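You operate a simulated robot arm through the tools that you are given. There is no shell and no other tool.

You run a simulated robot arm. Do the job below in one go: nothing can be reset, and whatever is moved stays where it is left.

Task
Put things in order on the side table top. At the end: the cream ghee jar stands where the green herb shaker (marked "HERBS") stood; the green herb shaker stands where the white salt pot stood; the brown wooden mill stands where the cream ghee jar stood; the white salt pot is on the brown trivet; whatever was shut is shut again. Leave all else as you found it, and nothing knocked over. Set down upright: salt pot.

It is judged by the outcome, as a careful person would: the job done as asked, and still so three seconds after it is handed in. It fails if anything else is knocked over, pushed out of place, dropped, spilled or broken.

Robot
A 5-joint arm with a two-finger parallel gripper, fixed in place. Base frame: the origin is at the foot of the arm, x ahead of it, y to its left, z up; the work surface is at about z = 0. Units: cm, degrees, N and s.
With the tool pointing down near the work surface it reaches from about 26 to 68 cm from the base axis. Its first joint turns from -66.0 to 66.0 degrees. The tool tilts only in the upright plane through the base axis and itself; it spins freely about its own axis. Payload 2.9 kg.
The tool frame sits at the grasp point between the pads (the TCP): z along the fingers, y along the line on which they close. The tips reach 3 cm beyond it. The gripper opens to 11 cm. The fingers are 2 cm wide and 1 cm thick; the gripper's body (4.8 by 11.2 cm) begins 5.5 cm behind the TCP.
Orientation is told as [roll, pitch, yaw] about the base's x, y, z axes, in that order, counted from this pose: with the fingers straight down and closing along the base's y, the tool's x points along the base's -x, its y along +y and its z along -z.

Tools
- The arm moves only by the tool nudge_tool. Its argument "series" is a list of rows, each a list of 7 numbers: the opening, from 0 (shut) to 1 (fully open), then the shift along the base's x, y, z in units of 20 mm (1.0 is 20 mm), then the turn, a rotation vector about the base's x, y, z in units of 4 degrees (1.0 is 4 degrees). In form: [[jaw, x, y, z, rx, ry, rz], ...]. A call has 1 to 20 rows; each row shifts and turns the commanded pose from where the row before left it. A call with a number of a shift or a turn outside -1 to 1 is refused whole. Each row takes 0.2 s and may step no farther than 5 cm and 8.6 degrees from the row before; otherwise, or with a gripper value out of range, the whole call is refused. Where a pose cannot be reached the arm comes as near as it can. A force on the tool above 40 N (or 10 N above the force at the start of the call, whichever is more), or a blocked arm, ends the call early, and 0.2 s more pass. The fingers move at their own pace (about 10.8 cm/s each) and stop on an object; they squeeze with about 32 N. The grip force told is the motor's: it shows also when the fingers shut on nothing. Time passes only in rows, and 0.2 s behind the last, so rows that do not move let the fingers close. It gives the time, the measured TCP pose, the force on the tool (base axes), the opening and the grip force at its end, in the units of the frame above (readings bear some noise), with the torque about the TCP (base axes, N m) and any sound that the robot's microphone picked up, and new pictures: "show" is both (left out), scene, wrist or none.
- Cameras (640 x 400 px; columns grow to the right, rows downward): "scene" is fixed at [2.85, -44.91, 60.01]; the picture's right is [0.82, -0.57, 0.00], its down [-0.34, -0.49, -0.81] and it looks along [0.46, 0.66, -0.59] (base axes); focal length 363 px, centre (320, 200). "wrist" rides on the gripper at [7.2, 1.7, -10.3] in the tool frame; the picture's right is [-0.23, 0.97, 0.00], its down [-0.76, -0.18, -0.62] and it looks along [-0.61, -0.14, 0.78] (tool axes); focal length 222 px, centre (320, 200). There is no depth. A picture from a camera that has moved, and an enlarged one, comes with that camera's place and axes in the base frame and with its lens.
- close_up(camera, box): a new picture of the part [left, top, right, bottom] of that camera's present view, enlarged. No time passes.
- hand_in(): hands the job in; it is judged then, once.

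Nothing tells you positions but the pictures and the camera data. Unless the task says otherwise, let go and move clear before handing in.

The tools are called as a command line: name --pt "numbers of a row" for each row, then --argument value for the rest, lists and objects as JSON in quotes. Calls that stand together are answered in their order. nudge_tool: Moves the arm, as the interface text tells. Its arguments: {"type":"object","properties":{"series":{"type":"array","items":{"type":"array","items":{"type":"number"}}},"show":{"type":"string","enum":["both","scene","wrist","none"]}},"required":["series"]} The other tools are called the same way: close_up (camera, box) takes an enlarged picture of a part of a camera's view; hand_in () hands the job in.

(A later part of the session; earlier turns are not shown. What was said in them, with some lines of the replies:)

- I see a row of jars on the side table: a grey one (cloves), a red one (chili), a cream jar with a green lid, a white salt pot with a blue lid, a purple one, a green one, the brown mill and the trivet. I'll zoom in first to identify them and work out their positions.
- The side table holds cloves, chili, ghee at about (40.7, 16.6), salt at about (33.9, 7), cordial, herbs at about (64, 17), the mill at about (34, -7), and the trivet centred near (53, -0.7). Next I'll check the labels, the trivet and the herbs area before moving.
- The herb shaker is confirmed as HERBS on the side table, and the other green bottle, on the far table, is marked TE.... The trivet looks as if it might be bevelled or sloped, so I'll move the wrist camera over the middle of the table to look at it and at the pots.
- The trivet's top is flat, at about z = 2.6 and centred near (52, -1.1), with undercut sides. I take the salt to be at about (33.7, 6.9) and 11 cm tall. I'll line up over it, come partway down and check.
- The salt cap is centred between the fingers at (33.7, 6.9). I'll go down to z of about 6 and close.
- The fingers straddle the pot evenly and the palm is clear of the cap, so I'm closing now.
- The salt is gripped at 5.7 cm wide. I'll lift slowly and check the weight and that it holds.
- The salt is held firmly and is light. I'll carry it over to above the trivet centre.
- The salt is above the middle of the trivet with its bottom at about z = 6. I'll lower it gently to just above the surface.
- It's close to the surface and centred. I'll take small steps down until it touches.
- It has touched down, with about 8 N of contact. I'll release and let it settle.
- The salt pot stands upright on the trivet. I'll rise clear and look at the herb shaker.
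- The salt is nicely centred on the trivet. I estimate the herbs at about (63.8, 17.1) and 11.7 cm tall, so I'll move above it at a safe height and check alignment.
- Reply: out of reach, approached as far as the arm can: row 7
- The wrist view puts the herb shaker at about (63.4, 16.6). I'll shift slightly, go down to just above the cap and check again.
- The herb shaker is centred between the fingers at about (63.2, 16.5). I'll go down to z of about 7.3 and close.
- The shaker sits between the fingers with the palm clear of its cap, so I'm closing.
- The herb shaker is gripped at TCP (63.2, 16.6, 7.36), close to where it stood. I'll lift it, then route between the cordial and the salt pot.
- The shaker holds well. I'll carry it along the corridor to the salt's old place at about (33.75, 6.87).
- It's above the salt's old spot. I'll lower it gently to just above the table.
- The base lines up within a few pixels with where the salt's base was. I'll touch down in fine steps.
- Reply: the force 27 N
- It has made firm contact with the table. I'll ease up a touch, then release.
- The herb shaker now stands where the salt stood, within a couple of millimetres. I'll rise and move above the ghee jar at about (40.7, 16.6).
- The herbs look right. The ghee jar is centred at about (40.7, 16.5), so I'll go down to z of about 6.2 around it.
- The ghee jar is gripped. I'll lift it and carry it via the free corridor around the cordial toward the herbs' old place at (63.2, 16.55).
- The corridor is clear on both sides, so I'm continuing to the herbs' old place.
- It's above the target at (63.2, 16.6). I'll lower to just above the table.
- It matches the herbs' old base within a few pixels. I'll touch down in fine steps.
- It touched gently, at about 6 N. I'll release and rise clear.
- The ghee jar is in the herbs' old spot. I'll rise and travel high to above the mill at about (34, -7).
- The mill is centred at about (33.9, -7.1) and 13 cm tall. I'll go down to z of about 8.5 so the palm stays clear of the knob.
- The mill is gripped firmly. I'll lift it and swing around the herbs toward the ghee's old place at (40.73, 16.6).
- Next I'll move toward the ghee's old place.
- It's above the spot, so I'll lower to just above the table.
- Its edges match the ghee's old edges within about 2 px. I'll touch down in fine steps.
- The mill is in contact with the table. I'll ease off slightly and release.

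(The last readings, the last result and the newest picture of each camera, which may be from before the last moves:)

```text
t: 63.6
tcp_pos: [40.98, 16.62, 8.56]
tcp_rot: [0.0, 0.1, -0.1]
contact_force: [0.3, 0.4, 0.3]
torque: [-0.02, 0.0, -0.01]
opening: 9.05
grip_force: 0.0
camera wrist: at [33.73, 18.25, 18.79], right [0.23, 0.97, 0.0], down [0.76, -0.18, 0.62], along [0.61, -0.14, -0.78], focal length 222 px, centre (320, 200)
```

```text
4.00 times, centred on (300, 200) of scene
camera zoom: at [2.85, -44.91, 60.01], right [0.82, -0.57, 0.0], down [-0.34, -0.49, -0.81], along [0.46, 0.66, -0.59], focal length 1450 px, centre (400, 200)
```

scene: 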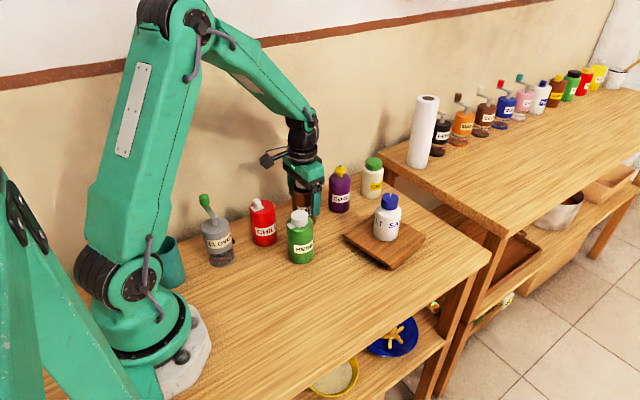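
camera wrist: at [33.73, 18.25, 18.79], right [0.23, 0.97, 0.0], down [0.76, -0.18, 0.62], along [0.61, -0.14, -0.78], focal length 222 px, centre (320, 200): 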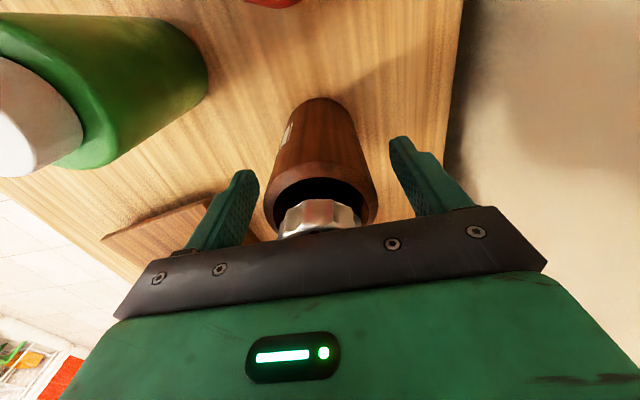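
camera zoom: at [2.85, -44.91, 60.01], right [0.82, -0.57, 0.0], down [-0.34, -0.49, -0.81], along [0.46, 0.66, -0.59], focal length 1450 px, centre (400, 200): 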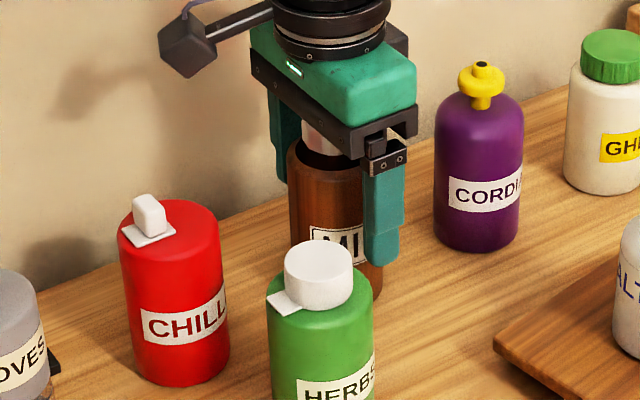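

The mill stands upright in the ghee's old place. I'll rise straight up, move clear to the starting area and check the whole table.

nudge_tool --pt "0.82 0 0 0.4 0 0 0" --pt "0.82 0 0 0.8 0 0 0" --pt "0.82 0 0 1 0 0 0" --pt "0.82 0 0 1 0 0 0" --pt "0.82 0 0 1 0 0 0" --pt "0.82 0 0 1 0 0 0" --pt "0.82 0 0 1 0 0 0" --pt "0.82 0 0 0.8 0 0 0" --pt "0.82 -0.8 0 0 0 0 0" --pt "0.82 -1 0 0 0 0 0" --pt "0.82 -1 0 0 0 0 0" --pt "0.82 -0.8 0 0 0 0 0" --pt "0.82 0 0 0 0 0 0"

close_up --camera "scene" --box '[180, 140, 420, 310]'

close_up --camera "scene" --box '[260, 150, 360, 230]'

close_up --camera "wrist" --box '[50, 0, 450, 240]'

```text
t: 66.4
tcp_pos: [33.6, 16.56, 22.44]
tcp_rot: [-0.1, 0.0, 0.0]
contact_force: [0.3, -0.1, 0.4]
torque: [-0.01, 0.02, -0.03]
opening: 9.03
grip_force: 0.2
camera wrist: at [26.45, 18.29, 32.78], right [0.23, 0.97, 0.0], down [0.76, -0.18, 0.62], along [0.61, -0.14, -0.78], focal length 222 px, centre (320, 200)
```

scene: 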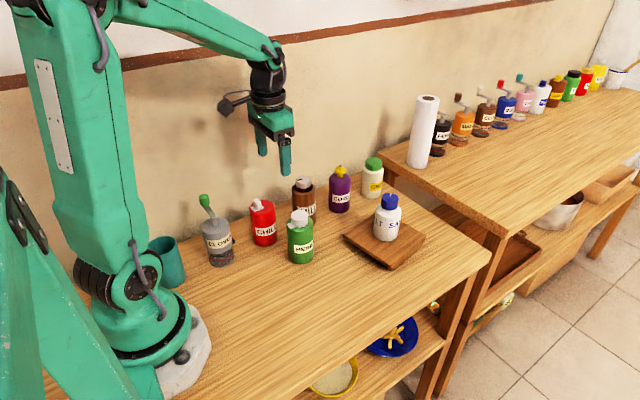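
wrist: 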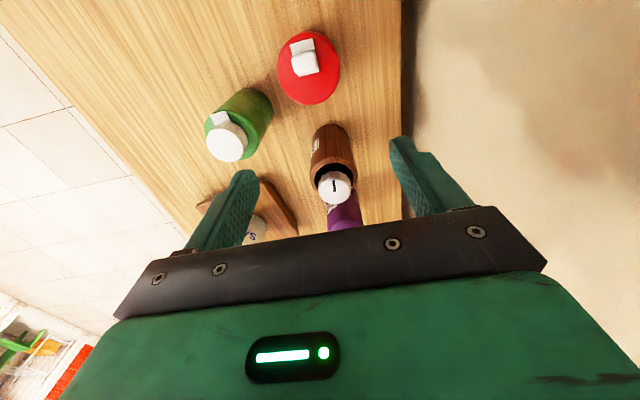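

```text
2.35 times, centred on (300, 225) of scene
camera zoom: at [2.85, -44.91, 60.01], right [0.82, -0.57, 0.0], down [-0.34, -0.49, -0.81], along [0.46, 0.66, -0.59], focal length 853 px, centre (367, 141)
```

zoom: 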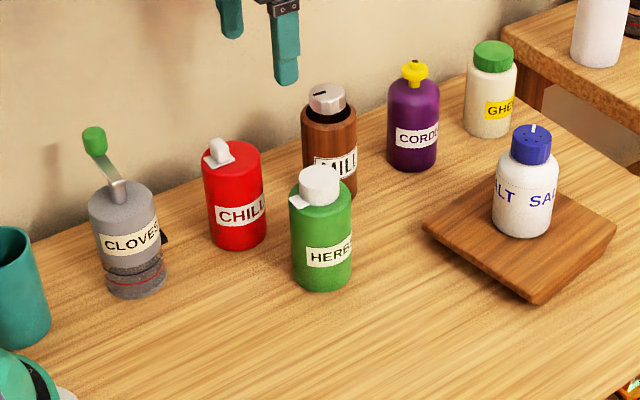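

```text
5.00 times, centred on (310, 190) of scene
camera zoom: at [2.85, -44.91, 60.01], right [0.82, -0.57, 0.0], down [-0.34, -0.49, -0.81], along [0.46, 0.66, -0.59], focal length 1813 px, centre (370, 250)
```

zoom: 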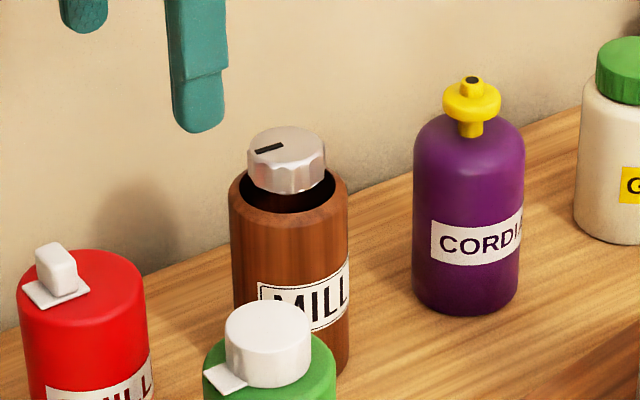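

```text
1.60 times, centred on (250, 120) of wrist
camera zoom: at [26.45, 18.29, 32.78], right [0.23, 0.97, 0.0], down [0.76, -0.18, 0.62], along [0.61, -0.14, -0.78], focal length 355 px, centre (432, 328)
```

zoom: 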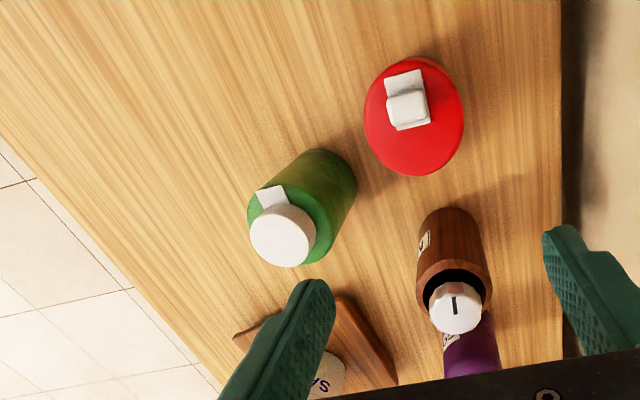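

Everything is in place: ghee where the herbs stood, herbs where the salt stood, the mill where the ghee stood, and the salt upright on the trivet. Chili, cordial, cloves and the trivet haven't moved, nothing was opened, and the gripper is empty and clear, so I'm handing in.

hand_in

```text
The job is handed in.
```

The job is handed in, and the last pictures show everything where you asked, with nothing knocked over:

- **Cream ghee jar:** it stands where the green herb shaker stood.
- **Green herb shaker:** it stands where the white salt pot stood.
- **Brown wooden mill:** it stands where the ghee jar stood. The herb shaker partly hides its base from the fixed camera, so I checked it by its sides and the arm's position.
- **White salt pot:** it stands upright near the middle of the brown trivet.

Compared with the first pictures, the ghee jar, herb shaker and mill are each within a few millimetres of their target spots. The chili, cordial, cloves and trivet haven't moved. I didn't open anything, so nothing needed shutting again. The gripper is empty and clear of the table.
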